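You operate a simulated robot arm through the tools that you are given. There is no shell and no other tool. Be economical: measure what you need, move in short steps, check, and stop when the job is done.

You are at the controls of a simulated two-armed robot. One attempt, no reset.

## Task
Clamp the white top injector from the long yellow rack and turn the bar dial to 400.
Fine: it goes into the steel holder; the letter dial goes to its letter and colour.

Only the result counts: the job must be done as asked and must still hold three seconds after the hand-in. Knocking over, shifting, dropping, spilling or breaking anything else fails it.

## Robot
Two 7-joint arms with fingered hands on one trunk, on a base that drives. Base frame: it is fixed to the floor where the robot stands at the start and does not move with it; the origin is under the middle of the robot, x ahead of it, y to its left, z up. Units: m, degrees, N and s.
The left shoulder is at the start at [0.07, 0.169, 1.318], the right one opposite. With the tool pointing down near the work surface each hand reaches from about 0.1 to 0.54 m from the robot's upright axis, wherever it stands, measured 20 degrees to its own side. Places, roughly: black ball lever [0.5, -0.3, 1]; hole of the ring in the holder [0.6, -0.4, 0.9]. Payload 3.4 kg a hand.
The TCP of each hand is the grasp point between the finger pads, 0.023 m short of the fingertips. In the tool frame z runs along the fingers and y along their closing line. Largest opening 0.116 m; the body of the gripper starts 0.065 m behind the TCP. The gripper is a hand of 4 fingers: y runs from the thumb to the fingers, the wrist lies at [0, 0, -0.211] in the tool frame, and closing takes about 1.5 s.
Orientation is told as [roll, pitch, yaw] about the base's x, y, z axes, in that order, counted from this pose: with the fingers straight down and closing along the base's y, the tool's x points along the base's -x, its y along +y and its z along -z.

## Interface
- The arms move only by the tool jog_arm. It takes "left_rows", "right_rows" or both (then of equal length, played together; a hand with none holds still); each is a list of rows, each an object of numbers (a shift or turn left out is 0, a gripper value left out holds the last): "wx", "wy", "wz": the turn, a rotation vector about the base's x, y, z in degrees; "tx", "ty", "tz": the shift along the base's x, y, z in m. In form: [{"wx": .., "wy": .., "wz": .., "tx": .., "ty": .., "tz": ..}, ...]. A call has 1 to 10 rows; each row shifts and turns the commanded pose from where the row before left it. "left_gripper" and "right_gripper" are, for a hand that has rows, the gripper command, from -1 (shut) to 1 (fully open), values between in proportion, set as the call begins (left out, the last holds). Rows are played at 5 a second. More than 0.05 m and 8.6 degrees between two rows, or a gripper value outside its range, and nothing of the call is played. A pose out of reach is approached as far as the arm can. The call stops where the force on the tool passes 40 N (or 10 N more than at its start, if that is more) or the arm is blocked; 0.2 s more then pass. Each finger travels about 0.153 m/s and halts on what it meets, pressing with about 26 N; the grip force reading is that of the motor and also rises with nothing between the fingers. The clock runs only during rows and for 0.2 s after the last one: add rows that do not move to give the fingers time. It gives the time, the measured TCP pose, the force on the tool (base axes), the opening and the grip force at its end, in the units of the frame above (readings bear some noise), with the torque about the TCP (base axes, N m) and any sound that the robot's microphone picked up, and new pictures: "show" is both (left out), scene, wrist or none (wrist: the cameras of the hands that moved).
- Cameras (640 x 400 px; columns grow to the right, rows downward): "scene" is now at [0.1202, -0.033, 1.5269]; the picture's right is [-0.42, -0.91, 0.00], its down [-0.69, 0.32, -0.65] and it looks along [0.59, -0.27, -0.76] (base axes); focal length 273 px, centre (320, 200). "left" rides on the left gripper at [-0.069, 0.001, -0.09] in its tool frame; the picture's right is [-0.01, -1.00, 0.00], its down [0.79, -0.01, -0.61] and it looks along [0.61, -0.01, 0.79] (tool axes); focal length 251 px, centre (320, 200). "right" rides on the right gripper at [0.069, 0.001, -0.09] in its tool frame; the picture's right is [-0.01, 1.00, 0.00], its down [-0.79, -0.01, -0.61] and it looks along [-0.61, -0.01, 0.79] (tool axes); focal length 251 px, centre (320, 200). There is no depth. A picture from a camera that has moved, and an enlarged one, comes with that camera's place and axes in the base frame and with its lens.
- move_column(by): slides the trunk up (or, below 0, down) by that many m; the arms and the scene camera ride with it, the base frame stays. It gives what a move gives, with no picture.
- drive_base(legs): drives the robot by 1 to 6 legs, each [ahead, left, turn to the left] in m, m and degrees, along the robot's own axes; the way and the turn of a leg run together, so that a leg with both is an arc; at most 1.5 m and 180 degrees a leg. The arms and the cameras ride along, it lands a little off, and it stops where it bumps. It gives what a move gives, and a new picture of the scene camera.
- curl_fingers(finger1, finger2, finger3, thumb_bend, hand): sets how far each is bent, from 0 (flat) to 1 (curled in); at 0.3 the hand is open as for a grip, at 0.7 the pads meet at the TCP. One left out holds its place. A second passes; each finger stops where it meets its share of the squeeze, and holds until it gets a number again. A gripper value or a shape takes the hand back. It gives what a move gives, with no picture; readings hold the bend of each and the force on the fingers (four entries, about 0 where the hand has none), thumb and palm.
- hand_shape(shape, hand): the hand has 4 fingers and takes this shape, open, in about a second: jaw (thumb against the fingers, like two jaws); tri (thumb and two fingers); tip (a fingertip pinch); poke (one finger out to press); point (the index stretched); flat (the hand flat); cup (the hand cupped); fist (a fist). The gripper value then closes the fingers along that shape, each until it touches; the sizes above hold for jaw. It gives what a move gives, with no picture.
- aim_head(pan, tilt): turns the head with the scene camera to pan (to the left, within 86 degrees either way) and tilt (down, from -29 to 69), counted from straight ahead of the robot. It gives what a move gives, and a new picture of the scene camera.
- close_up(camera, box): a new picture of the part [left, top, right, bottom] of that camera's present view, enlarged. No time passes.
- hand_in(): hands the job in; it is judged then, once.

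Work in short steps. Places have to be worked out from the pictures, the camera data and where the tool is seen: move nearer, look again, correct. Check each grasp and each placing, and mend what went wrong. You have 120 turns and 260 pictures in all, those below and enlarged ones among them. Open the grippers and draw the arms clear of the work before you hand the job in, unless the task says otherwise; then end with one line.

The tools are called as name(argument=value, ...) on one line, values as JSON. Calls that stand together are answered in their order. jog_arm: Moves the arms, as the interface text tells. Its arguments: {"type":"object","properties":{"left_rows":{"type":"array","items":{"type":"object","properties":{"wx":{"type":"number"},"wy":{"type":"number"},"wz":{"type":"number"},"tx":{"type":"number"},"ty":{"type":"number"},"tz":{"type":"number"}}}},"left_gripper":{"type":"number"},"right_rows":{"type":"array","items":{"type":"object","properties":{"wx":{"type":"number"},"wy":{"type":"number"},"wz":{"type":"number"},"tx":{"type":"number"},"ty":{"type":"number"},"tz":{"type":"number"}}}},"right_gripper":{"type":"number"},"show":{"type":"string","enum":["both","scene","wrist","none"]}},"required":[]} The other tools are called the same way: move_column (by) slides the trunk up or down; hand_shape (shape, hand) gives the hand a shape; curl_fingers (finger1, finger2, finger3, thumb_bend, hand) moves the fingers one by one; drive_base (legs) drives the base; aim_head (pan, tilt) turns the head that bears the scene camera; close_up (camera, box) takes an enlarged picture of a part of a camera's view; hand_in () hands the job in.

At the start:

```text
clock: 0.0
left_ee_pos: [0.4744, 0.01, 1.2213]
left_tool_rot: [0.0, -0.1, 0.1]
left_contact_force: [0.4, -0.7, 0.2]
left_wrist_torque: [-0.01, -0.02, -0.04]
left_width: 0.1159
left_grasp_force: 0.0
left_shape: jaw
left_bend: [0.3, 0.3, 0.3, 0.3]
left_finger forces: [0.0, 0.1, 0.0, 0.0, 0.0, 0.0]
right_ee_pos: [0.2899, -0.2899, 1.2326]
right_tool_rot: [-0.1, -0.1, 0.0]
right_contact_force: [-0.2, -0.2, 0.1]
right_wrist_torque: [-0.03, -0.04, -0.02]
right_width: 0.1159
right_grasp_force: 0.1
right_shape: jaw
right_bend: [0.3, 0.3, 0.3, 0.3]
right_finger forces: [0.0, 0.1, 0.0, 0.0, 0.0, 0.0]
trunk travel left (down, up): [-0.825, 0.115]
robot x, y, heading: [-0.0004, -0.002, 0.1]
head pan, tilt: [-24.7, 49.7]
```

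scene: 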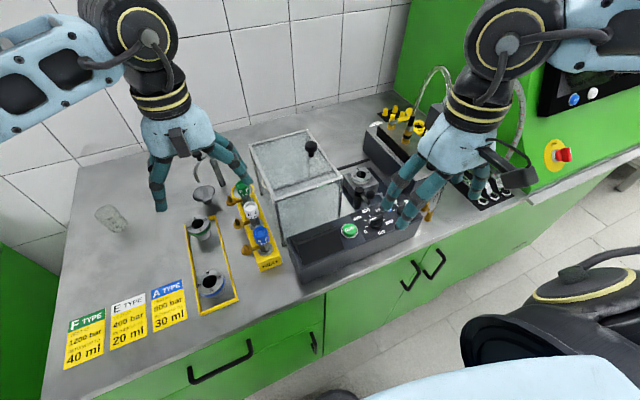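
right: 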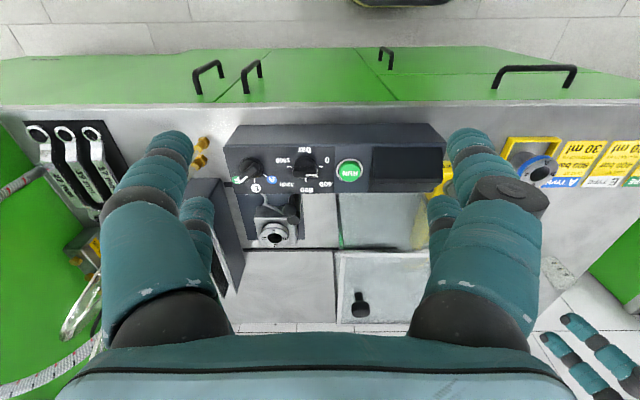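
left: 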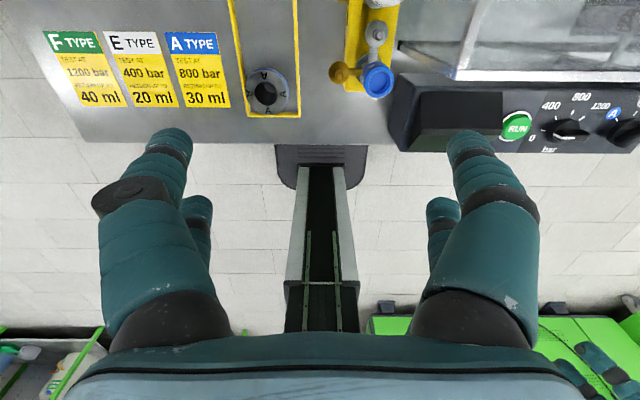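

I see a yellow rack with three injectors (green, white, blue tops), a control box with dials, and a holder. I take close views first.

close_up(camera="scene", box=[180, 120, 340, 280])

close_up(camera="scene", box=[280, 90, 440, 270])

close_up(camera="right", box=[200, 110, 460, 270])

```text
2.50 times, centred on (260, 200) of scene
camera zoom: at [0.1202, -0.033, 1.5269], right [-0.42, -0.91, 0.0], down [-0.69, 0.32, -0.65], along [0.59, -0.27, -0.76], focal length 683 px, centre (470, 200)
```

zoom: 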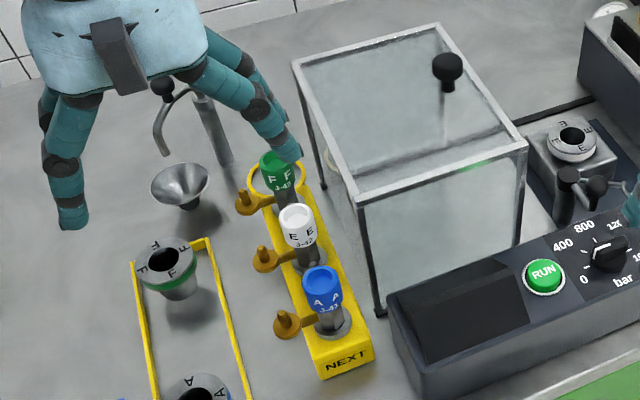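

```text
2.22 times, centred on (360, 180) of scene
camera zoom: at [0.1202, -0.033, 1.5269], right [-0.42, -0.91, 0.0], down [-0.69, 0.32, -0.65], along [0.59, -0.27, -0.76], focal length 607 px, centre (231, 244)
```

zoom: 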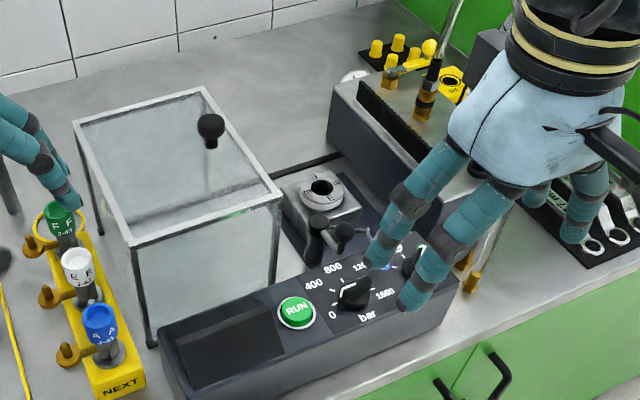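

```text
2.46 times, centred on (330, 190) of right
camera zoom: at [0.2216, -0.2886, 1.3219], right [0.01, 1.0, 0.0], down [0.79, -0.01, 0.61], along [0.61, -0.01, -0.79], focal length 619 px, centre (295, 225)
```

zoom: 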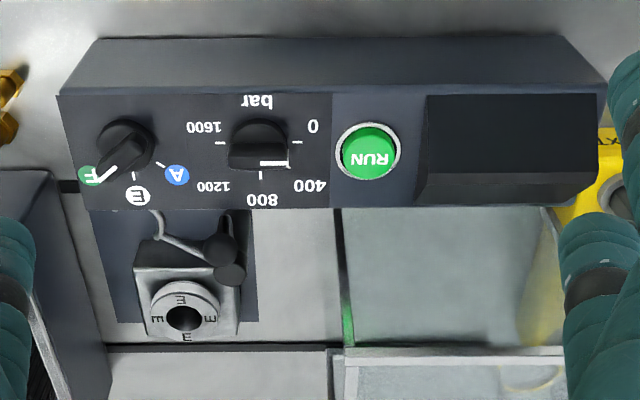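

White is E type (400 bar), the holder already carries an E ring. Left hand blocks the view; I pull it back and to the left before driving.

jog_arm(left_rows=[{"tx": -0.035, "ty": 0.035}, {"tx": -0.035, "ty": 0.035}, {"tx": -0.035, "ty": 0.035}, {"tx": -0.035, "ty": 0.035}, {"tx": -0.035, "ty": 0.035}, {"tx": -0.035, "ty": 0.035}, {}], show="scene")

close_up(camera="scene", box=[180, 100, 300, 280])

```text
clock: 1.6
left_ee_pos: [0.2725, 0.2211, 1.2303]
left_tool_rot: [0.2, 0.1, 0.1]
left_contact_force: [-0.3, 0.5, 0.5]
left_wrist_torque: [0.01, 0.04, 0.01]
left_width: 0.1159
left_grasp_force: 0.1
left_shape: jaw
left_bend: [0.3, 0.3, 0.3, 0.3]
left_finger forces: [0.0, 0.1, 0.0, 0.1, 0.1, 0.0]
left hand out of reach, approached as far as the arm can: row 6
right_ee_pos: [0.2904, -0.2916, 1.233]
right_tool_rot: [0.0, 0.0, 0.0]
right_contact_force: [0.1, -0.4, 0.0]
right_wrist_torque: [0.01, 0.0, -0.02]
right_width: 0.1162
right_grasp_force: 0.0
right_shape: jaw
right_bend: [0.3, 0.3, 0.3, 0.3]
right_finger forces: [0.0, 0.1, 0.0, 0.0, 0.1, 0.0]
trunk travel left (down, up): [-0.825, 0.115]
robot x, y, heading: [-0.0005, 0.0007, 0.0]
head pan, tilt: [-24.7, 49.7]
camera scene: at [0.1211, -0.034, 1.5268], right [-0.42, -0.91, 0.0], down [-0.69, 0.32, -0.65], along [0.59, -0.27, -0.76], focal length 273 px, centre (320, 200)
```

scene: 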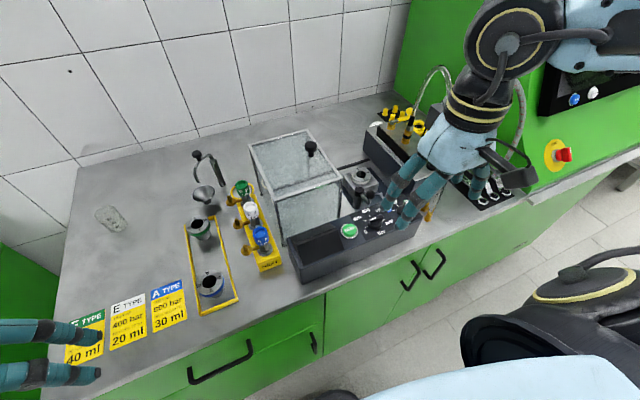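

```text
2.22 times, centred on (240, 190) of scene
camera zoom: at [0.1211, -0.034, 1.5268], right [-0.42, -0.91, 0.0], down [-0.69, 0.32, -0.65], along [0.59, -0.27, -0.76], focal length 607 px, centre (498, 222)
```

zoom: 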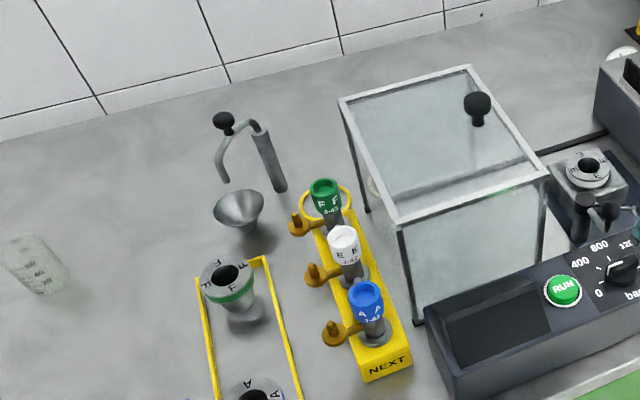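

I drive toward the bench and to the right so both rack and holder come within reach of the right hand.

drive_base(legs=[[0.0, -0.12, 0], [0.15, 0.0, 0]])

```text
clock: 3.6
left_ee_pos: [0.3658, 0.1004, 1.2275]
left_tool_rot: [0.2, 0.4, 0.2]
left_contact_force: [0.6, -0.1, -0.5]
left_wrist_torque: [0.0, 0.04, 0.0]
left_width: 0.116
left_grasp_force: 0.0
left_shape: jaw
left_bend: [0.3, 0.3, 0.3, 0.3]
left_finger forces: [0.0, 0.1, 0.1, 0.1, 0.0, 0.0]
right_ee_pos: [0.3864, -0.4114, 1.23]
right_tool_rot: [0.0, 0.4, 0.2]
right_contact_force: [1.3, -1.0, 0.6]
right_wrist_torque: [0.02, 0.04, -0.02]
right_width: 0.1159
right_grasp_force: 0.0
right_shape: jaw
right_bend: [0.3, 0.3, 0.3, 0.3]
right_finger forces: [0.0, 0.1, 0.0, 0.1, 0.1, 0.0]
trunk travel left (down, up): [-0.825, 0.115]
robot x, y, heading: [0.0867, -0.119, 0.5]
head pan, tilt: [-24.7, 49.7]
stopped in leg 2: the robot was blocked; the commanded pose is now the measured one
camera scene: at [0.2182, -0.154, 1.526], right [-0.42, -0.91, 0.0], down [-0.7, 0.32, -0.64], along [0.58, -0.27, -0.77], focal length 273 px, centre (320, 200)
```

scene: 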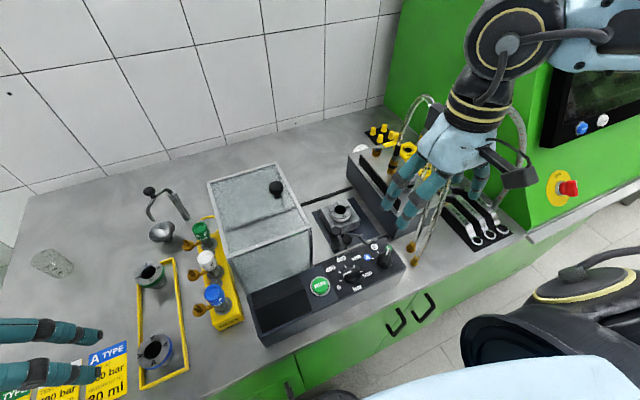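

The base is blocked at x≈0.087. I take enlarged views from here of the holder and the rack.

close_up(camera="scene", box=[300, 190, 420, 300])

close_up(camera="scene", box=[140, 210, 260, 340])

close_up(camera="right", box=[200, 60, 520, 260])

```text
3.64 times, centred on (360, 245) of scene
camera zoom: at [0.2182, -0.154, 1.526], right [-0.42, -0.91, 0.0], down [-0.7, 0.32, -0.64], along [0.58, -0.27, -0.77], focal length 993 px, centre (174, 36)
```

zoom: 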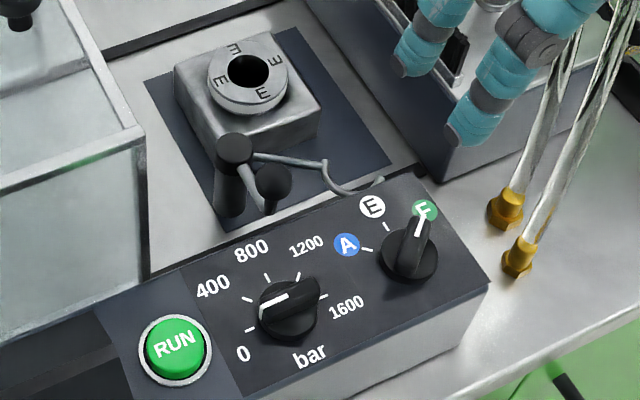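

```text
3.08 times, centred on (200, 275) of scene
camera zoom: at [0.2182, -0.154, 1.526], right [-0.42, -0.91, 0.0], down [-0.7, 0.32, -0.64], along [0.58, -0.27, -0.77], focal length 840 px, centre (689, -31)
```

zoom: 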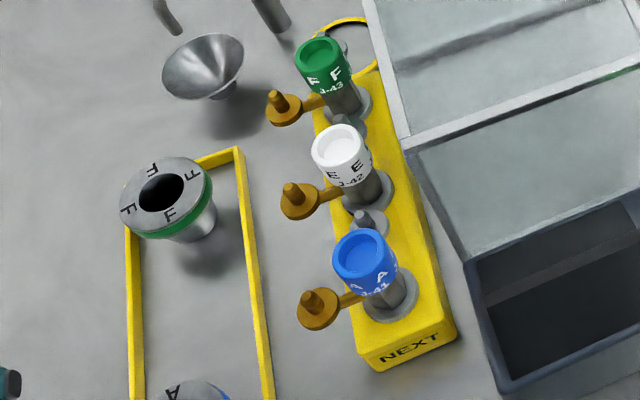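

```text
2.00 times, centred on (360, 160) of right
camera zoom: at [0.3192, -0.4092, 1.3202], right [0.01, 1.0, 0.0], down [0.8, -0.01, 0.6], along [0.6, 0.0, -0.8], focal length 503 px, centre (240, 280)
```

zoom: 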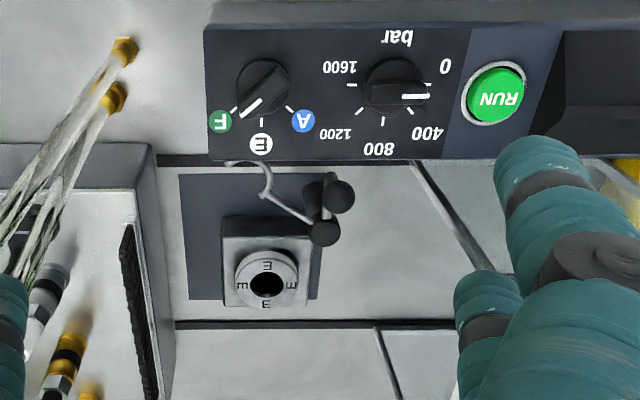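

Zoom further onto the clamp lever from both cameras to understand it.

close_up(camera="scene", box=[320, 190, 384, 254])

close_up(camera="right", box=[280, 135, 390, 220])

close_up(camera="scene", box=[360, 115, 420, 160])

```text
6.25 times, centred on (352, 222) of scene
camera zoom: at [0.2182, -0.154, 1.526], right [-0.42, -0.91, 0.0], down [-0.7, 0.32, -0.64], along [0.58, -0.27, -0.77], focal length 1706 px, centre (120, 62)
```

zoom: 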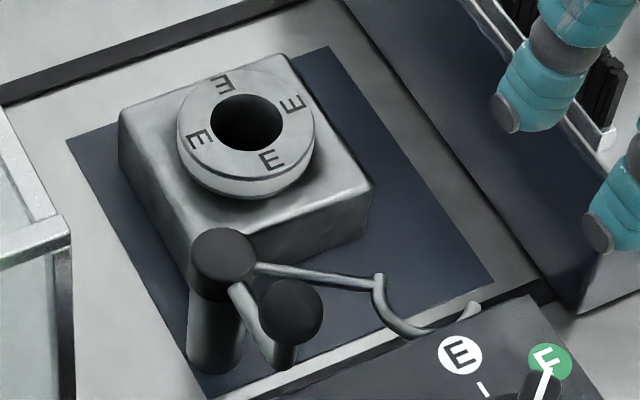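

```text
4.71 times, centred on (335, 178) of right
camera zoom: at [0.3192, -0.4092, 1.3202], right [0.01, 1.0, 0.0], down [0.8, -0.01, 0.6], along [0.6, 0.0, -0.8], focal length 1183 px, centre (249, 306)
```

zoom: 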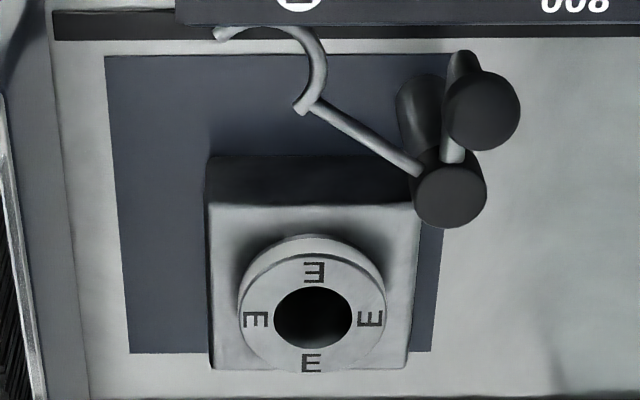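

```text
8.89 times, centred on (390, 138) of scene
camera zoom: at [0.2182, -0.154, 1.526], right [-0.42, -0.91, 0.0], down [-0.7, 0.32, -0.64], along [0.58, -0.27, -0.77], focal length 2427 px, centre (-302, 756)
```

zoom: 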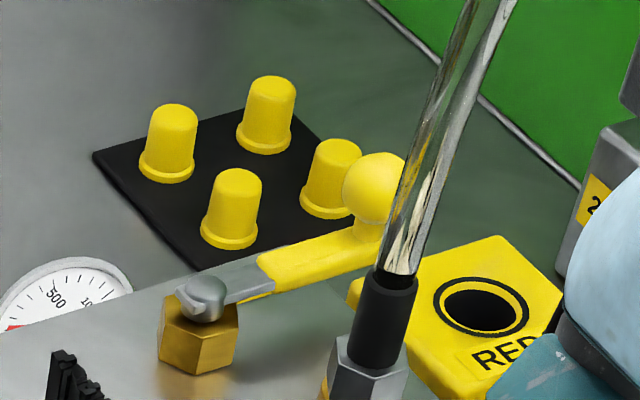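

The clamp is a swing fork on a post: its ball lever at about (0.478,-0.342,1.014) swings counter-clockwise to bring the fork onto the injector neck. I now bring the right hand over the white injector (~0.56,-0.054), turned to close along x, staying high.

jog_arm(right_rows=[{"tx": 0.012, "ty": 0.035, "wz": -8.5}, {"tx": 0.012, "ty": 0.035, "wz": -8.5}, {"tx": 0.012, "ty": 0.035, "wz": -8.5}, {"tx": 0.012, "ty": 0.035, "wz": -8.5}, {"tx": 0.012, "ty": 0.035, "wz": -8.5}, {"tx": 0.012, "ty": 0.035, "wz": -8.5}, {"tx": 0.012, "ty": 0.035, "wz": -8.5}, {"tx": 0.012, "ty": 0.035, "wz": -8.5}, {"tx": 0.012, "ty": 0.035, "wz": -8.5}, {"tx": 0.012, "ty": 0.035, "wz": -8.5}])

```text
clock: 5.8
left_ee_pos: [0.3613, 0.101, 1.2295]
left_tool_rot: [0.1, 0.1, 0.2]
left_contact_force: [0.4, -0.4, 1.1]
left_wrist_torque: [0.0, 0.02, 0.01]
left_width: 0.1158
left_grasp_force: 0.0
left_shape: jaw
left_bend: [0.3, 0.3, 0.3, 0.3]
left_finger forces: [0.0, 0.1, 0.1, 0.0, 0.1, 0.0]
right_ee_pos: [0.5244, -0.5255, 1.2725]
right_tool_rot: [0.1, 1.2, -83.7]
right_contact_force: [-1.0, -0.3, -0.3]
right_wrist_torque: [0.02, 0.01, 0.01]
right_width: 0.116
right_grasp_force: 0.1
right_shape: jaw
right_bend: [0.3, 0.3, 0.3, 0.3]
right_finger forces: [0.1, 0.0, 0.0, 0.0, 0.0, 0.0]
right hand out of reach, approached as far as the arm can: row 4, 5, 6, 7, 8, 9, 10
trunk travel left (down, up): [-0.825, 0.115]
robot x, y, heading: [0.0885, -0.1193, 0.2]
head pan, tilt: [-24.7, 49.7]
camera scene: at [0.2103, -0.154, 1.5268], right [-0.42, -0.91, 0.0], down [-0.69, 0.32, -0.65], along [0.59, -0.27, -0.76], focal length 273 px, centre (320, 200)
camera right: at [0.5182, -0.4569, 1.3626], right [0.99, 0.1, 0.0], down [0.08, -0.8, 0.59], along [0.06, -0.59, -0.81], focal length 251 px, centre (320, 200)
```

scene: 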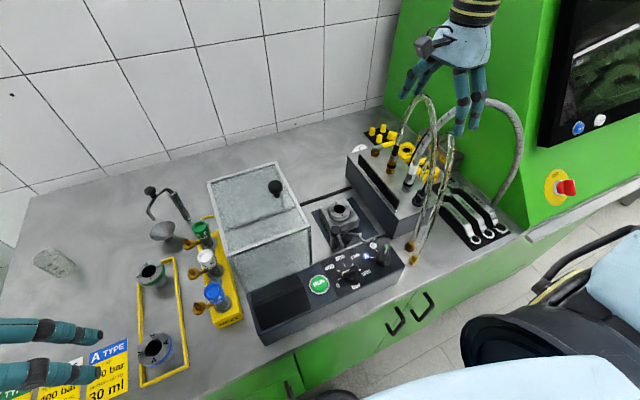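
right: 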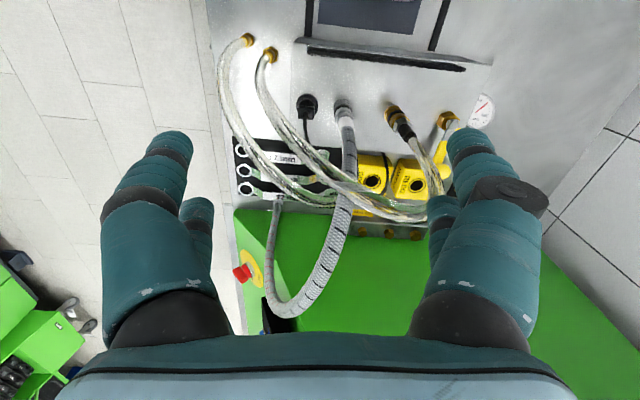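

The arm veered outward: negative yaw is limited here. I undo that turn and return to the open spot, then test the other turning sense.

jog_arm(right_rows=[{}], show="none")

```text
clock: 6.2
left_ee_pos: [0.3591, 0.1025, 1.2291]
left_tool_rot: [0.0, 0.2, 0.3]
left_contact_force: [-0.2, 0.0, 0.7]
left_wrist_torque: [0.0, 0.02, 0.0]
left_width: 0.116
left_grasp_force: 0.0
left_shape: jaw
left_bend: [0.3, 0.3, 0.3, 0.3]
left_finger forces: [0.1, 0.1, 0.0, 0.0, 0.0, 0.0]
right_ee_pos: [0.5235, -0.5237, 1.2713]
right_tool_rot: [0.1, 1.2, -83.7]
right_contact_force: [-0.4, -0.8, -0.2]
right_wrist_torque: [-0.04, 0.0, -0.01]
right_width: 0.1158
right_grasp_force: 0.0
right_shape: jaw
right_bend: [0.3, 0.3, 0.3, 0.3]
right_finger forces: [0.1, 0.0, 0.0, 0.0, 0.0, 0.1]
trunk travel left (down, up): [-0.825, 0.115]
robot x, y, heading: [0.088, -0.1171, 0.2]
head pan, tilt: [-24.7, 49.7]
```

I turn back to yaw 0 while drawing back.

jog_arm(right_rows=[{"wz": 8.5, "tx": -0.014, "ty": 0.012}, {"wz": 8.5, "tx": -0.014, "ty": 0.012}, {"wz": 8.5, "tx": -0.014, "ty": 0.012}, {"wz": 8.5, "tx": -0.014, "ty": 0.012}, {"wz": 8.5, "tx": -0.014, "ty": 0.012}, {"wz": 8.5, "tx": -0.014, "ty": 0.012}, {"wz": 8.5, "tx": -0.014, "ty": 0.012}, {"wz": 8.5, "tx": -0.014, "ty": 0.012}, {"wz": 8.5, "tx": -0.014, "ty": 0.012}, {"wz": 7.2, "tx": -0.012, "ty": 0.012}], show="none")

```text
clock: 8.4
left_ee_pos: [0.3584, 0.1023, 1.2292]
left_tool_rot: [-0.1, 0.0, 0.2]
left_contact_force: [-0.2, 0.5, 0.1]
left_wrist_torque: [-0.05, -0.01, -0.03]
left_width: 0.1159
left_grasp_force: 0.0
left_shape: jaw
left_bend: [0.3, 0.3, 0.3, 0.3]
left_finger forces: [0.0, 0.0, 0.1, 0.0, 0.1, 0.0]
right_ee_pos: [0.3837, -0.4023, 1.2736]
right_tool_rot: [0.0, 0.0, -1.0]
right_contact_force: [0.9, -0.5, 0.7]
right_wrist_torque: [0.0, -0.02, -0.01]
right_width: 0.1158
right_grasp_force: 0.1
right_shape: jaw
right_bend: [0.3, 0.3, 0.3, 0.3]
right_finger forces: [0.1, 0.0, 0.1, 0.0, 0.1, 0.0]
trunk travel left (down, up): [-0.825, 0.115]
robot x, y, heading: [0.0886, -0.1216, 0.2]
head pan, tilt: [-24.7, 49.7]
```

Now test positive yaw in place (safe height).

jog_arm(right_rows=[{"wz": 8.5}, {"wz": 8.5}, {"wz": 8.5}, {"wz": 8.5}, {"wz": 8.5}, {"wz": 8.5}, {"wz": 8.5}, {"wz": 8.5}, {"wz": 8.5}, {"wz": 8.5}], show="wrist")

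```text
clock: 10.6
left_ee_pos: [0.3585, 0.1023, 1.2281]
left_tool_rot: [0.0, 0.1, 0.1]
left_contact_force: [-0.4, -0.5, -0.6]
left_wrist_torque: [0.02, 0.0, -0.01]
left_width: 0.1159
left_grasp_force: 0.0
left_shape: jaw
left_bend: [0.3, 0.3, 0.3, 0.3]
left_finger forces: [0.0, 0.0, 0.0, 0.0, 0.0, 0.0]
right_ee_pos: [0.3831, -0.4017, 1.2738]
right_tool_rot: [0.0, 0.1, 84.0]
right_contact_force: [0.5, 0.1, 0.6]
right_wrist_torque: [0.01, 0.04, 0.02]
right_width: 0.1162
right_grasp_force: 0.0
right_shape: jaw
right_bend: [0.3, 0.3, 0.3, 0.3]
right_finger forces: [0.0, 0.0, 0.0, 0.0, 0.0, 0.0]
trunk travel left (down, up): [-0.825, 0.115]
robot x, y, heading: [0.0874, -0.1194, 0.3]
head pan, tilt: [-24.7, 49.7]
camera right: at [0.377, -0.4688, 1.3629], right [-0.99, 0.11, 0.0], down [0.09, 0.79, 0.61], along [0.07, 0.6, -0.79], focal length 251 px, centre (320, 200)
```

right: 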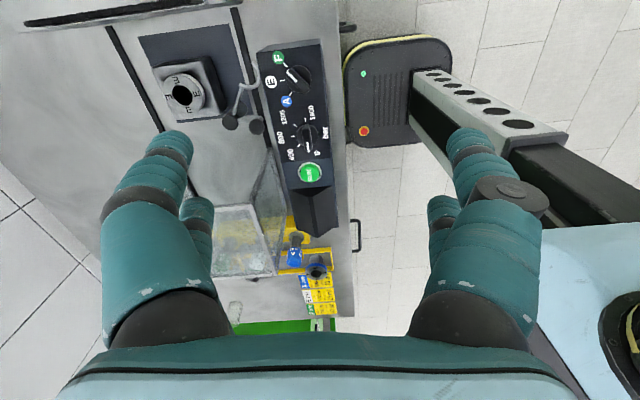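

Positive yaw is free. I'll pick with yaw 90 from further left, so I drive left about 0.3 m with hands high.

drive_base(legs=[[-0.01, 0.0, 0], [0.0, 0.3, 0]])

close_up(camera="right", box=[150, 50, 500, 270])

```text
clock: 13.0
left_ee_pos: [0.346, 0.3924, 1.2292]
left_tool_rot: [0.2, 0.1, 0.2]
left_contact_force: [-0.2, 0.1, 0.3]
left_wrist_torque: [-0.02, 0.02, 0.02]
left_width: 0.1158
left_grasp_force: 0.1
left_shape: jaw
left_bend: [0.3, 0.3, 0.3, 0.3]
left_finger forces: [0.0, 0.0, 0.1, 0.1, 0.0, 0.1]
right_ee_pos: [0.374, -0.1108, 1.274]
right_tool_rot: [-0.1, -0.2, 84.1]
right_contact_force: [0.1, 0.4, 0.4]
right_wrist_torque: [0.0, -0.05, 0.0]
right_width: 0.1162
right_grasp_force: 0.1
right_shape: jaw
right_bend: [0.3, 0.3, 0.3, 0.3]
right_finger forces: [0.0, 0.0, 0.0, 0.1, 0.0, 0.1]
trunk travel left (down, up): [-0.825, 0.115]
robot x, y, heading: [0.0797, 0.1721, 0.2]
head pan, tilt: [-24.7, 49.7]
camera scene: at [0.1976, 0.138, 1.5269], right [-0.41, -0.91, 0.0], down [-0.69, 0.32, -0.65], along [0.59, -0.27, -0.76], focal length 273 px, centre (320, 200)
```

scene: 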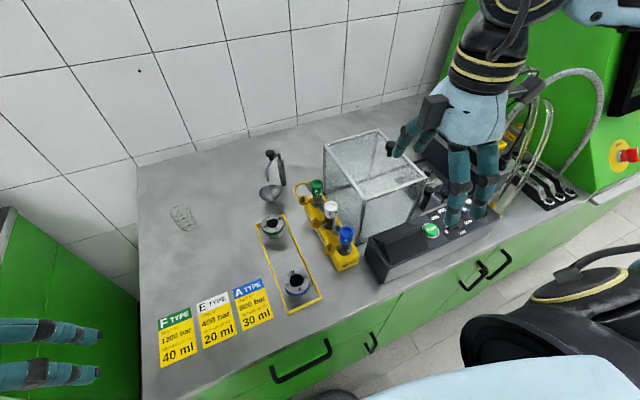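

```text
1.82 times, centred on (325, 160) of right
camera zoom: at [0.3663, -0.1773, 1.3623], right [-0.99, 0.11, 0.0], down [0.09, 0.79, 0.61], along [0.07, 0.6, -0.79], focal length 457 px, centre (311, 273)
```

zoom: 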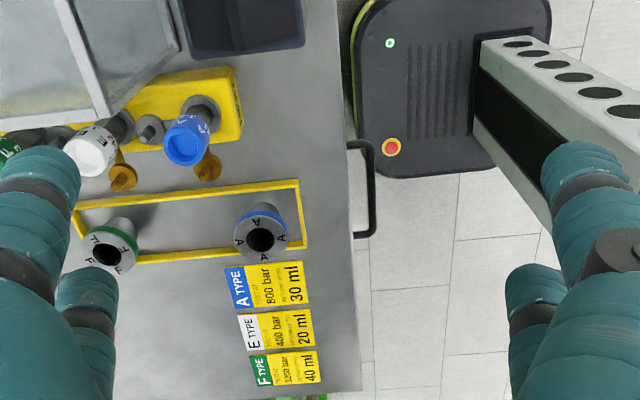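

White head is at about (0.559,-0.053), top z≈1.016. I move above it with yaw 90, leaning the hand 15° away from the hood, with fingers half open.

jog_arm(right_rows=[{"tx": 0.03, "ty": 0.01, "wz": 1, "wx": -2.5}, {"tx": 0.03, "ty": 0.01, "wz": 1, "wx": -2.5}, {"tx": 0.03, "ty": 0.01, "wz": 1, "wx": -2.5}, {"tx": 0.03, "ty": 0.01, "wz": 1, "wx": -2.5}, {"tx": 0.03, "ty": 0.01, "wz": 1, "wx": -2.5}, {"tx": 0.033, "ty": 0.008, "wz": 1, "wx": -2.5}, {"tz": -0.04}, {"tz": -0.04}, {}], right_gripper=0.14)

```text
clock: 15.0
left_ee_pos: [0.3476, 0.395, 1.2294]
left_tool_rot: [0.0, 0.2, 0.3]
left_contact_force: [-1.0, 0.2, -0.5]
left_wrist_torque: [0.03, -0.02, 0.0]
left_width: 0.1157
left_grasp_force: 0.0
left_shape: jaw
left_bend: [0.3, 0.3, 0.3, 0.3]
left_finger forces: [0.1, 0.0, 0.0, 0.0, 0.0, 0.0]
right_ee_pos: [0.5583, -0.0495, 1.1939]
right_tool_rot: [-0.8, 15.0, 90.0]
right_contact_force: [0.3, -0.4, -0.3]
right_wrist_torque: [0.02, -0.01, 0.02]
right_width: 0.0663
right_grasp_force: 0.0
right_shape: jaw
right_bend: [0.71, 0.71, 0.71, 0.73]
right_finger forces: [0.0, 0.0, 0.0, 0.0, 0.1, 0.0]
trunk travel left (down, up): [-0.825, 0.115]
robot x, y, heading: [0.0828, 0.171, 0.5]
head pan, tilt: [-24.7, 49.7]
camera scene: at [0.1986, 0.141, 1.5269], right [-0.41, -0.91, 0.0], down [-0.69, 0.31, -0.65], along [0.59, -0.27, -0.76], focal length 273 px, centre (320, 200)
camera right: at [0.5562, -0.0906, 1.2975], right [-1.0, 0.01, -0.01], down [0.0, 0.92, 0.38], along [0.02, 0.38, -0.92], focal length 251 px, centre (320, 200)
```

scene: 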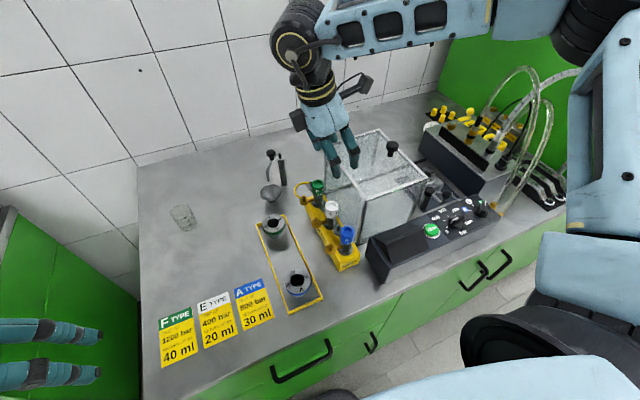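
right: 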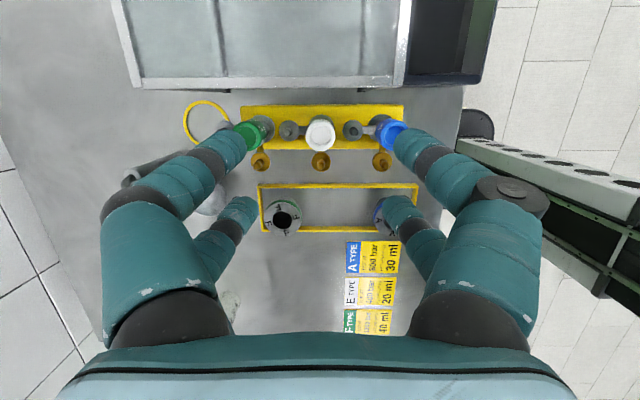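

The white head sits centred between the fingers at about (0.561,-0.054). I correct 3–4 mm and descend until tips are just above the heads, then check.

jog_arm(right_rows=[{"tx": 0.003, "ty": -0.0045, "tz": -0.035}, {"tz": -0.035}, {"tz": -0.035}, {"tz": -0.025}, {}])

close_up(camera="right", box=[200, 60, 440, 260])

close_up(camera="scene", box=[270, 140, 420, 260])

```text
clock: 16.2
left_ee_pos: [0.3479, 0.3954, 1.2283]
left_tool_rot: [-0.1, 0.1, 0.3]
left_contact_force: [-0.7, 0.4, -0.5]
left_wrist_torque: [0.0, 0.03, -0.02]
left_width: 0.1159
left_grasp_force: 0.1
left_shape: jaw
left_bend: [0.3, 0.3, 0.3, 0.3]
left_finger forces: [0.0, 0.0, 0.0, 0.1, 0.0, 0.1]
right_ee_pos: [0.5595, -0.0534, 1.0636]
right_tool_rot: [-0.7, 15.0, 90.0]
right_contact_force: [0.8, 0.3, 1.0]
right_wrist_torque: [0.01, 0.02, 0.02]
right_width: 0.0664
right_grasp_force: 0.0
right_shape: jaw
right_bend: [0.71, 0.71, 0.71, 0.73]
right_finger forces: [0.1, 0.0, 0.0, 0.0, 0.1, 0.0]
trunk travel left (down, up): [-0.825, 0.115]
robot x, y, heading: [0.0771, 0.1744, 0.3]
head pan, tilt: [-24.7, 49.7]
camera scene: at [0.1978, 0.1408, 1.5269], right [-0.41, -0.91, 0.0], down [-0.69, 0.31, -0.65], along [0.59, -0.27, -0.76], focal length 273 px, centre (320, 200)
camera right: at [0.5581, -0.0954, 1.1668], right [-1.0, 0.01, -0.02], down [0.0, 0.92, 0.38], along [0.02, 0.38, -0.92], focal length 251 px, centre (320, 200)
```

scene: 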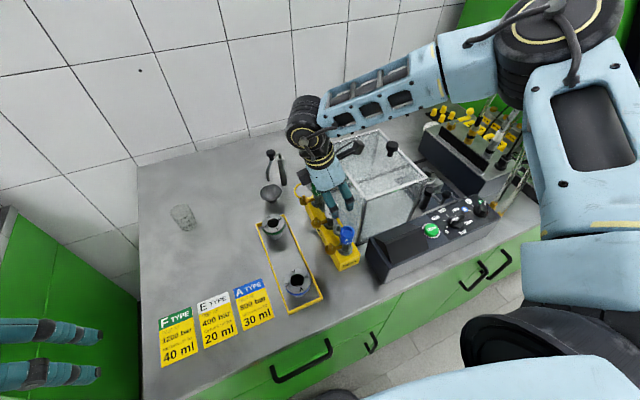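
right: 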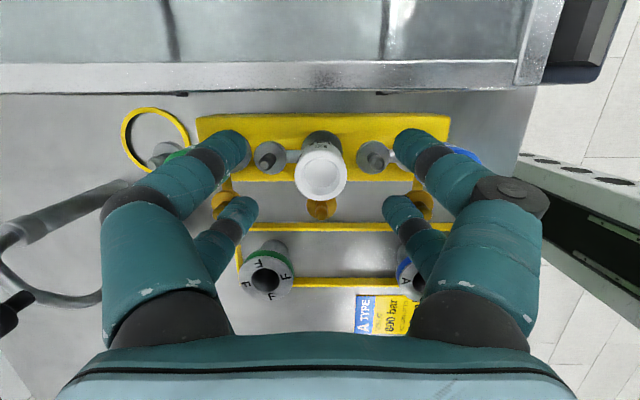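

```text
2.00 times, centred on (320, 160) of right
camera zoom: at [0.5581, -0.0954, 1.1668], right [-1.0, 0.01, -0.02], down [0.0, 0.92, 0.38], along [0.02, 0.38, -0.92], focal length 503 px, centre (320, 280)
```

zoom: 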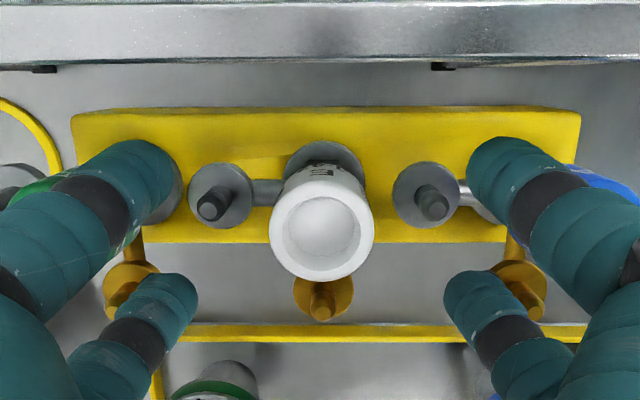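

```text
3.33 times, centred on (345, 200) of scene
camera zoom: at [0.1978, 0.1408, 1.5269], right [-0.41, -0.91, 0.0], down [-0.69, 0.31, -0.65], along [0.59, -0.27, -0.76], focal length 910 px, centre (237, 200)
```

zoom: 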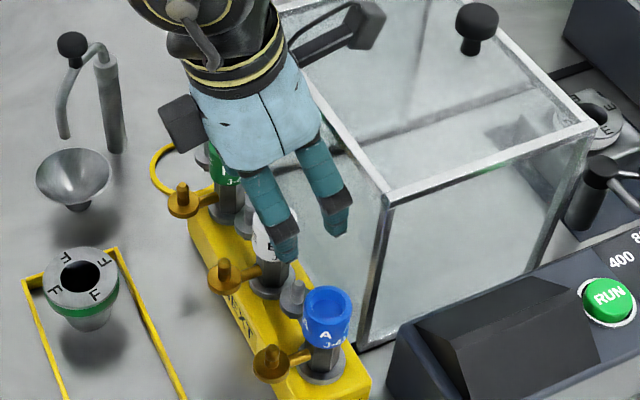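

Head diameter is ~0.032, centred. I narrow the opening slightly to keep clear of the neighbours and descend so pads straddle the head.

jog_arm(right_rows=[{"ty": 0.001}, {"tz": -0.02, "ty": 0.001}, {"tz": -0.02}, {"tz": -0.02}, {}], right_gripper=-0.03)

close_up(camera="right", box=[200, 100, 440, 260])

close_up(camera="scene", box=[280, 150, 390, 250])

```text
clock: 17.4
left_ee_pos: [0.347, 0.3965, 1.2288]
left_tool_rot: [0.0, 0.0, 0.3]
left_contact_force: [-0.3, 0.7, 0.6]
left_wrist_torque: [0.02, -0.02, -0.01]
left_width: 0.1158
left_grasp_force: 0.1
left_shape: jaw
left_bend: [0.3, 0.3, 0.3, 0.3]
left_finger forces: [0.1, 0.0, 0.0, 0.0, 0.0, 0.1]
right_ee_pos: [0.5487, -0.0637, 1.0157]
right_tool_rot: [-0.8, 14.8, 89.9]
right_contact_force: [-0.1, 0.7, 1.0]
right_wrist_torque: [0.04, 0.11, -0.08]
right_width: 0.057
right_grasp_force: 0.1
right_shape: jaw
right_bend: [0.72, 0.73, 0.72, 0.75]
right_finger forces: [0.1, 2.5, 0.1, 0.1, 0.0, 0.1]
right hand out of reach, approached as far as the arm can: row 3, 4
trunk travel left (down, up): [-0.825, 0.115]
robot x, y, heading: [0.0757, 0.1724, 0.5]
head pan, tilt: [-24.7, 49.7]
camera scene: at [0.1984, 0.1412, 1.5269], right [-0.41, -0.91, 0.0], down [-0.69, 0.31, -0.65], along [0.59, -0.27, -0.76], focal length 273 px, centre (320, 200)
camera right: at [0.5473, -0.106, 1.1187], right [-1.0, 0.01, -0.02], down [0.0, 0.92, 0.38], along [0.02, 0.38, -0.92], focal length 251 px, centre (320, 200)
```

scene: 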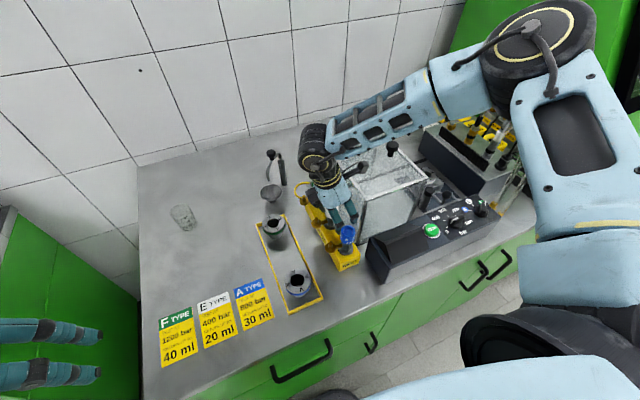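
right: 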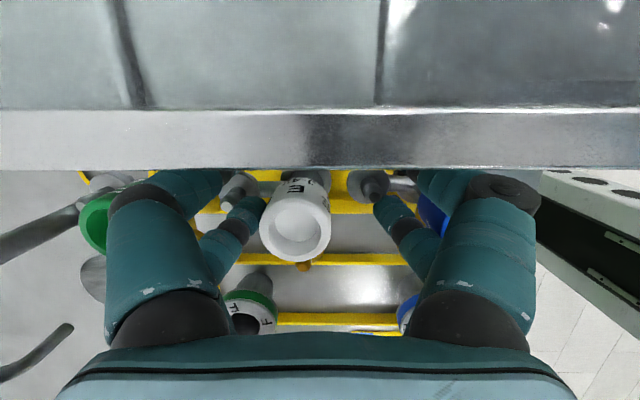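

```text
2.50 times, centred on (320, 180) of right
camera zoom: at [0.5473, -0.106, 1.1187], right [-1.0, 0.01, -0.02], down [0.0, 0.92, 0.38], along [0.02, 0.38, -0.92], focal length 629 px, centre (320, 250)
```

zoom: 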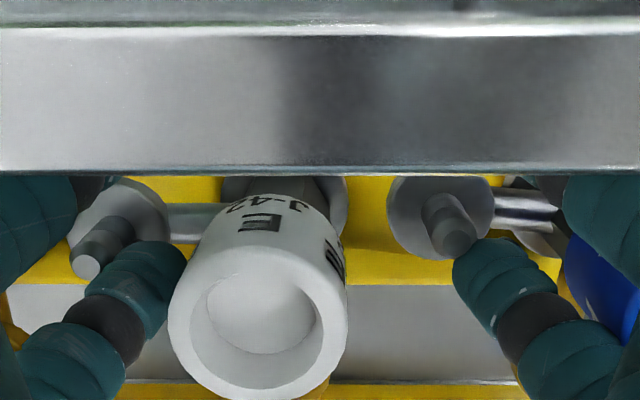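

```text
4.00 times, centred on (335, 200) of scene
camera zoom: at [0.1984, 0.1412, 1.5269], right [-0.41, -0.91, 0.0], down [-0.69, 0.31, -0.65], along [0.59, -0.27, -0.76], focal length 1092 px, centre (260, 200)
```

zoom: 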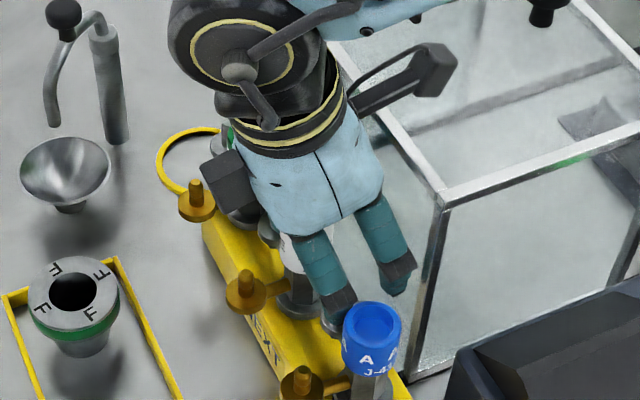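

At low height the arm runs out of reach and slid back ~1 cm. I raise the hand out vertically and then lower the trunk so the shoulder comes level with the wrist.

jog_arm(right_rows=[{"tz": 0.03, "tx": 0.002}, {"tz": 0.035}, {"tz": 0.035}, {"tz": 0.035}, {"tz": 0.035}, {"tz": 0.035}])

move_column(by=-0.13)

close_up(camera="right", box=[160, 60, 480, 260])

```text
clock: 18.8
left_ee_pos: [0.3477, 0.3956, 1.2295]
left_tool_rot: [0.1, 0.0, 0.2]
left_contact_force: [-0.3, 0.1, -0.6]
left_wrist_torque: [0.0, 0.03, 0.01]
left_width: 0.116
left_grasp_force: 0.1
left_shape: jaw
left_bend: [0.3, 0.3, 0.3, 0.3]
left_finger forces: [0.0, 0.0, 0.0, 0.0, 0.1, 0.0]
right_ee_pos: [0.5511, -0.0638, 1.2215]
right_tool_rot: [-0.8, 15.0, 90.0]
right_contact_force: [-0.1, -0.8, -0.1]
right_wrist_torque: [0.0, 0.02, -0.02]
right_width: 0.0568
right_grasp_force: 0.0
right_shape: jaw
right_bend: [0.72, 0.73, 0.72, 0.76]
right_finger forces: [0.0, 0.0, 0.0, 0.1, 0.0, 0.0]
trunk travel left (down, up): [-0.825, 0.115]
robot x, y, heading: [0.0788, 0.175, 0.2]
head pan, tilt: [-24.7, 49.7]
camera scene: at [0.1972, 0.1411, 1.527], right [-0.41, -0.91, 0.0], down [-0.69, 0.31, -0.65], along [0.59, -0.27, -0.76], focal length 273 px, centre (320, 200)
camera right: at [0.5496, -0.1059, 1.3247], right [-1.0, 0.01, -0.02], down [0.0, 0.92, 0.38], along [0.02, 0.38, -0.92], focal length 251 px, centre (320, 200)
```

scene: 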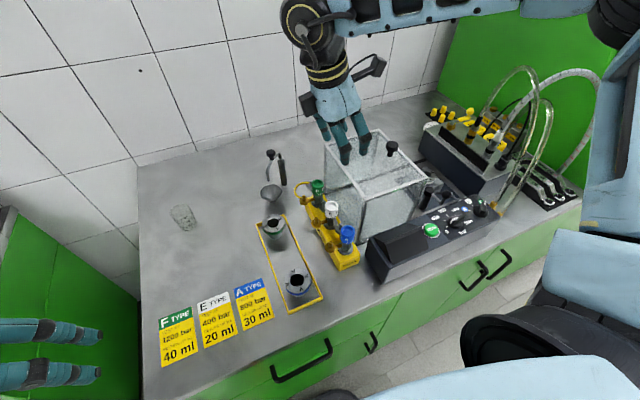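
right: 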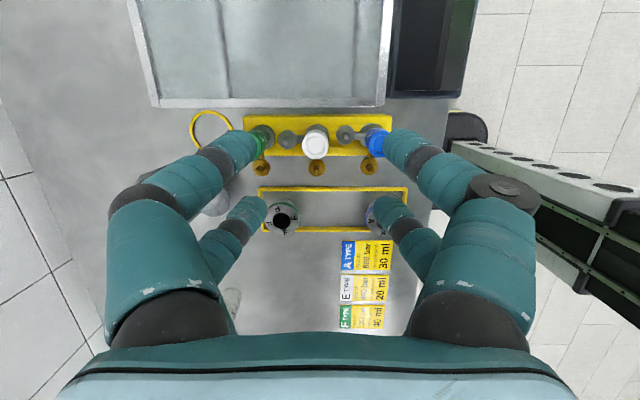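

```text
clock: 20.4
left_ee_pos: [0.3476, 0.3953, 1.0978]
left_tool_rot: [0.1, 0.1, 0.3]
left_contact_force: [-0.4, -0.5, 0.6]
left_wrist_torque: [0.0, 0.02, 0.01]
left_width: 0.1159
left_grasp_force: 0.0
left_shape: jaw
left_bend: [0.3, 0.3, 0.3, 0.3]
left_finger forces: [0.0, 0.0, 0.0, 0.0, 0.0, 0.0]
right_ee_pos: [0.5513, -0.0653, 1.0899]
right_tool_rot: [-0.7, 15.2, 90.0]
right_contact_force: [0.0, -0.2, -1.0]
right_wrist_torque: [-0.02, 0.01, 0.0]
right_width: 0.0566
right_grasp_force: 0.0
right_shape: jaw
right_bend: [0.72, 0.73, 0.72, 0.76]
right_finger forces: [0.0, 0.0, 0.0, 0.0, 0.0, 0.0]
trunk travel left (down, up): [-0.695, 0.245]
robot x, y, heading: [0.0776, 0.1745, 0.3]
head pan, tilt: [-24.7, 49.7]
```

```text
2.00 times, centred on (320, 160) of right
camera zoom: at [0.5503, -0.1062, 1.1941], right [-1.0, 0.01, -0.02], down [0.0, 0.92, 0.38], along [0.02, 0.38, -0.92], focal length 503 px, centre (320, 280)
```

zoom: 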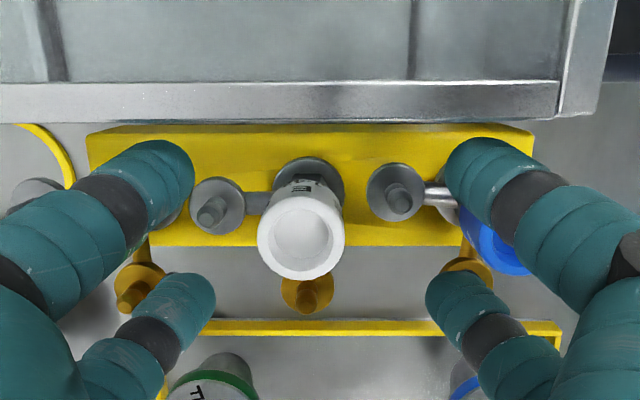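

Nothing was disturbed. Head is at (0.561,-0.051); I shift +9 mm x, +13 mm y and go down to TCP z≈1.04 first.

jog_arm(right_rows=[{"tx": 0.0088, "ty": 0.013}, {"tz": -0.025}, {"tz": -0.02}, {}], show="none")

close_up(camera="right", box=[160, 60, 480, 260])

```text
clock: 21.4
left_ee_pos: [0.347, 0.3956, 1.0987]
left_tool_rot: [0.0, 0.0, 0.2]
left_contact_force: [-0.4, 0.9, -0.2]
left_wrist_torque: [-0.04, 0.0, 0.03]
left_width: 0.1159
left_grasp_force: 0.0
left_shape: jaw
left_bend: [0.3, 0.3, 0.3, 0.3]
left_finger forces: [0.0, 0.0, 0.1, 0.0, 0.0, 0.1]
right_ee_pos: [0.5612, -0.0515, 1.0459]
right_tool_rot: [-0.7, 15.1, 89.9]
right_contact_force: [0.0, -0.1, 0.7]
right_wrist_torque: [-0.02, -0.02, 0.0]
right_width: 0.0564
right_grasp_force: 0.1
right_shape: jaw
right_bend: [0.72, 0.73, 0.72, 0.76]
right_finger forces: [0.1, 0.0, 0.1, 0.0, 0.1, 0.0]
trunk travel left (down, up): [-0.695, 0.245]
robot x, y, heading: [0.0799, 0.1711, 0.5]
head pan, tilt: [-24.7, 49.7]
```

```text
2.00 times, centred on (320, 160) of right
camera zoom: at [0.5591, -0.0936, 1.1492], right [-1.0, 0.01, -0.02], down [0.0, 0.92, 0.38], along [0.02, 0.38, -0.92], focal length 503 px, centre (320, 280)
```

zoom: 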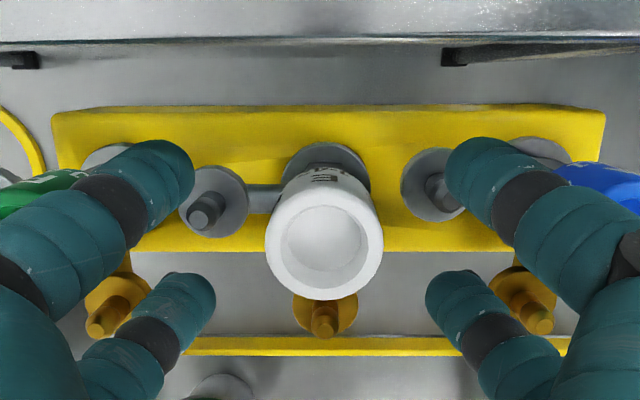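

The small grey knobs top out at about z 0.975, so I stop with TCP at ~1.009 (tips ~0.987), then close.

jog_arm(right_rows=[{"tz": -0.018, "tx": -0.001}, {"tz": -0.018, "tx": -0.001}, {}], show="none")

close_up(camera="right", box=[160, 60, 480, 260])

close_up(camera="scene", box=[280, 110, 390, 210])

```text
clock: 22.2
left_ee_pos: [0.3468, 0.3962, 1.0991]
left_tool_rot: [0.0, 0.1, 0.3]
left_contact_force: [-0.3, -0.5, -0.5]
left_wrist_torque: [0.02, -0.02, -0.01]
left_width: 0.1156
left_grasp_force: 0.0
left_shape: jaw
left_bend: [0.3, 0.3, 0.3, 0.3]
left_finger forces: [0.1, 0.0, 0.0, 0.1, 0.0, 0.0]
right_ee_pos: [0.5587, -0.0522, 1.0101]
right_tool_rot: [-0.9, 15.0, 89.9]
right_contact_force: [0.5, 0.0, 0.0]
right_wrist_torque: [-0.03, -0.04, 0.0]
right_width: 0.0569
right_grasp_force: 0.1
right_shape: jaw
right_bend: [0.72, 0.73, 0.72, 0.76]
right_finger forces: [0.0, 0.0, 0.0, 0.1, 0.0, 0.1]
trunk travel left (down, up): [-0.695, 0.245]
robot x, y, heading: [0.076, 0.171, 0.3]
head pan, tilt: [-24.7, 49.7]
```

```text
2.00 times, centred on (320, 160) of right
camera zoom: at [0.5572, -0.0937, 1.113], right [-1.0, 0.01, -0.02], down [0.0, 0.92, 0.38], along [0.02, 0.38, -0.92], focal length 503 px, centre (320, 280)
```

zoom: 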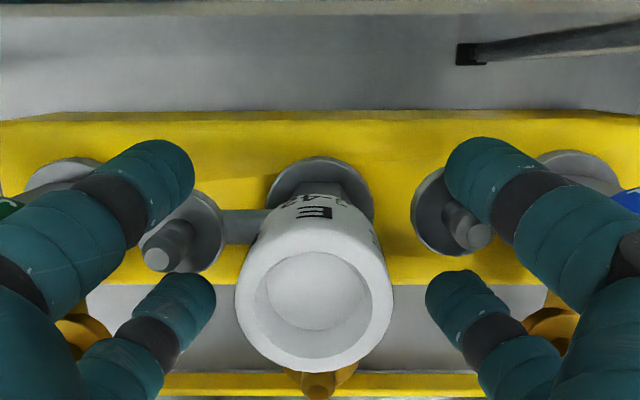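

```text
4.00 times, centred on (335, 160) of scene
camera zoom: at [0.1976, 0.1408, 1.397], right [-0.41, -0.91, 0.0], down [-0.69, 0.31, -0.65], along [0.59, -0.27, -0.76], focal length 1092 px, centre (260, 360)
```

zoom: 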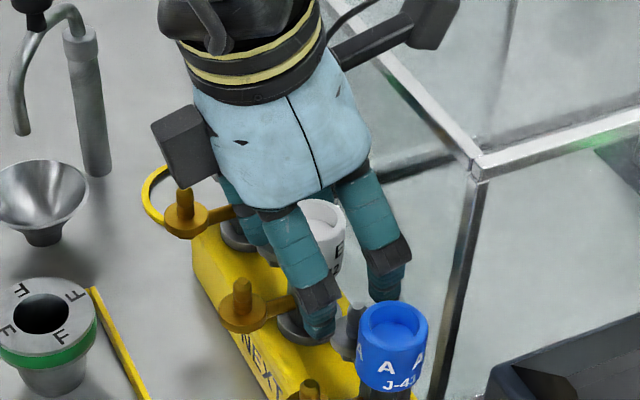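

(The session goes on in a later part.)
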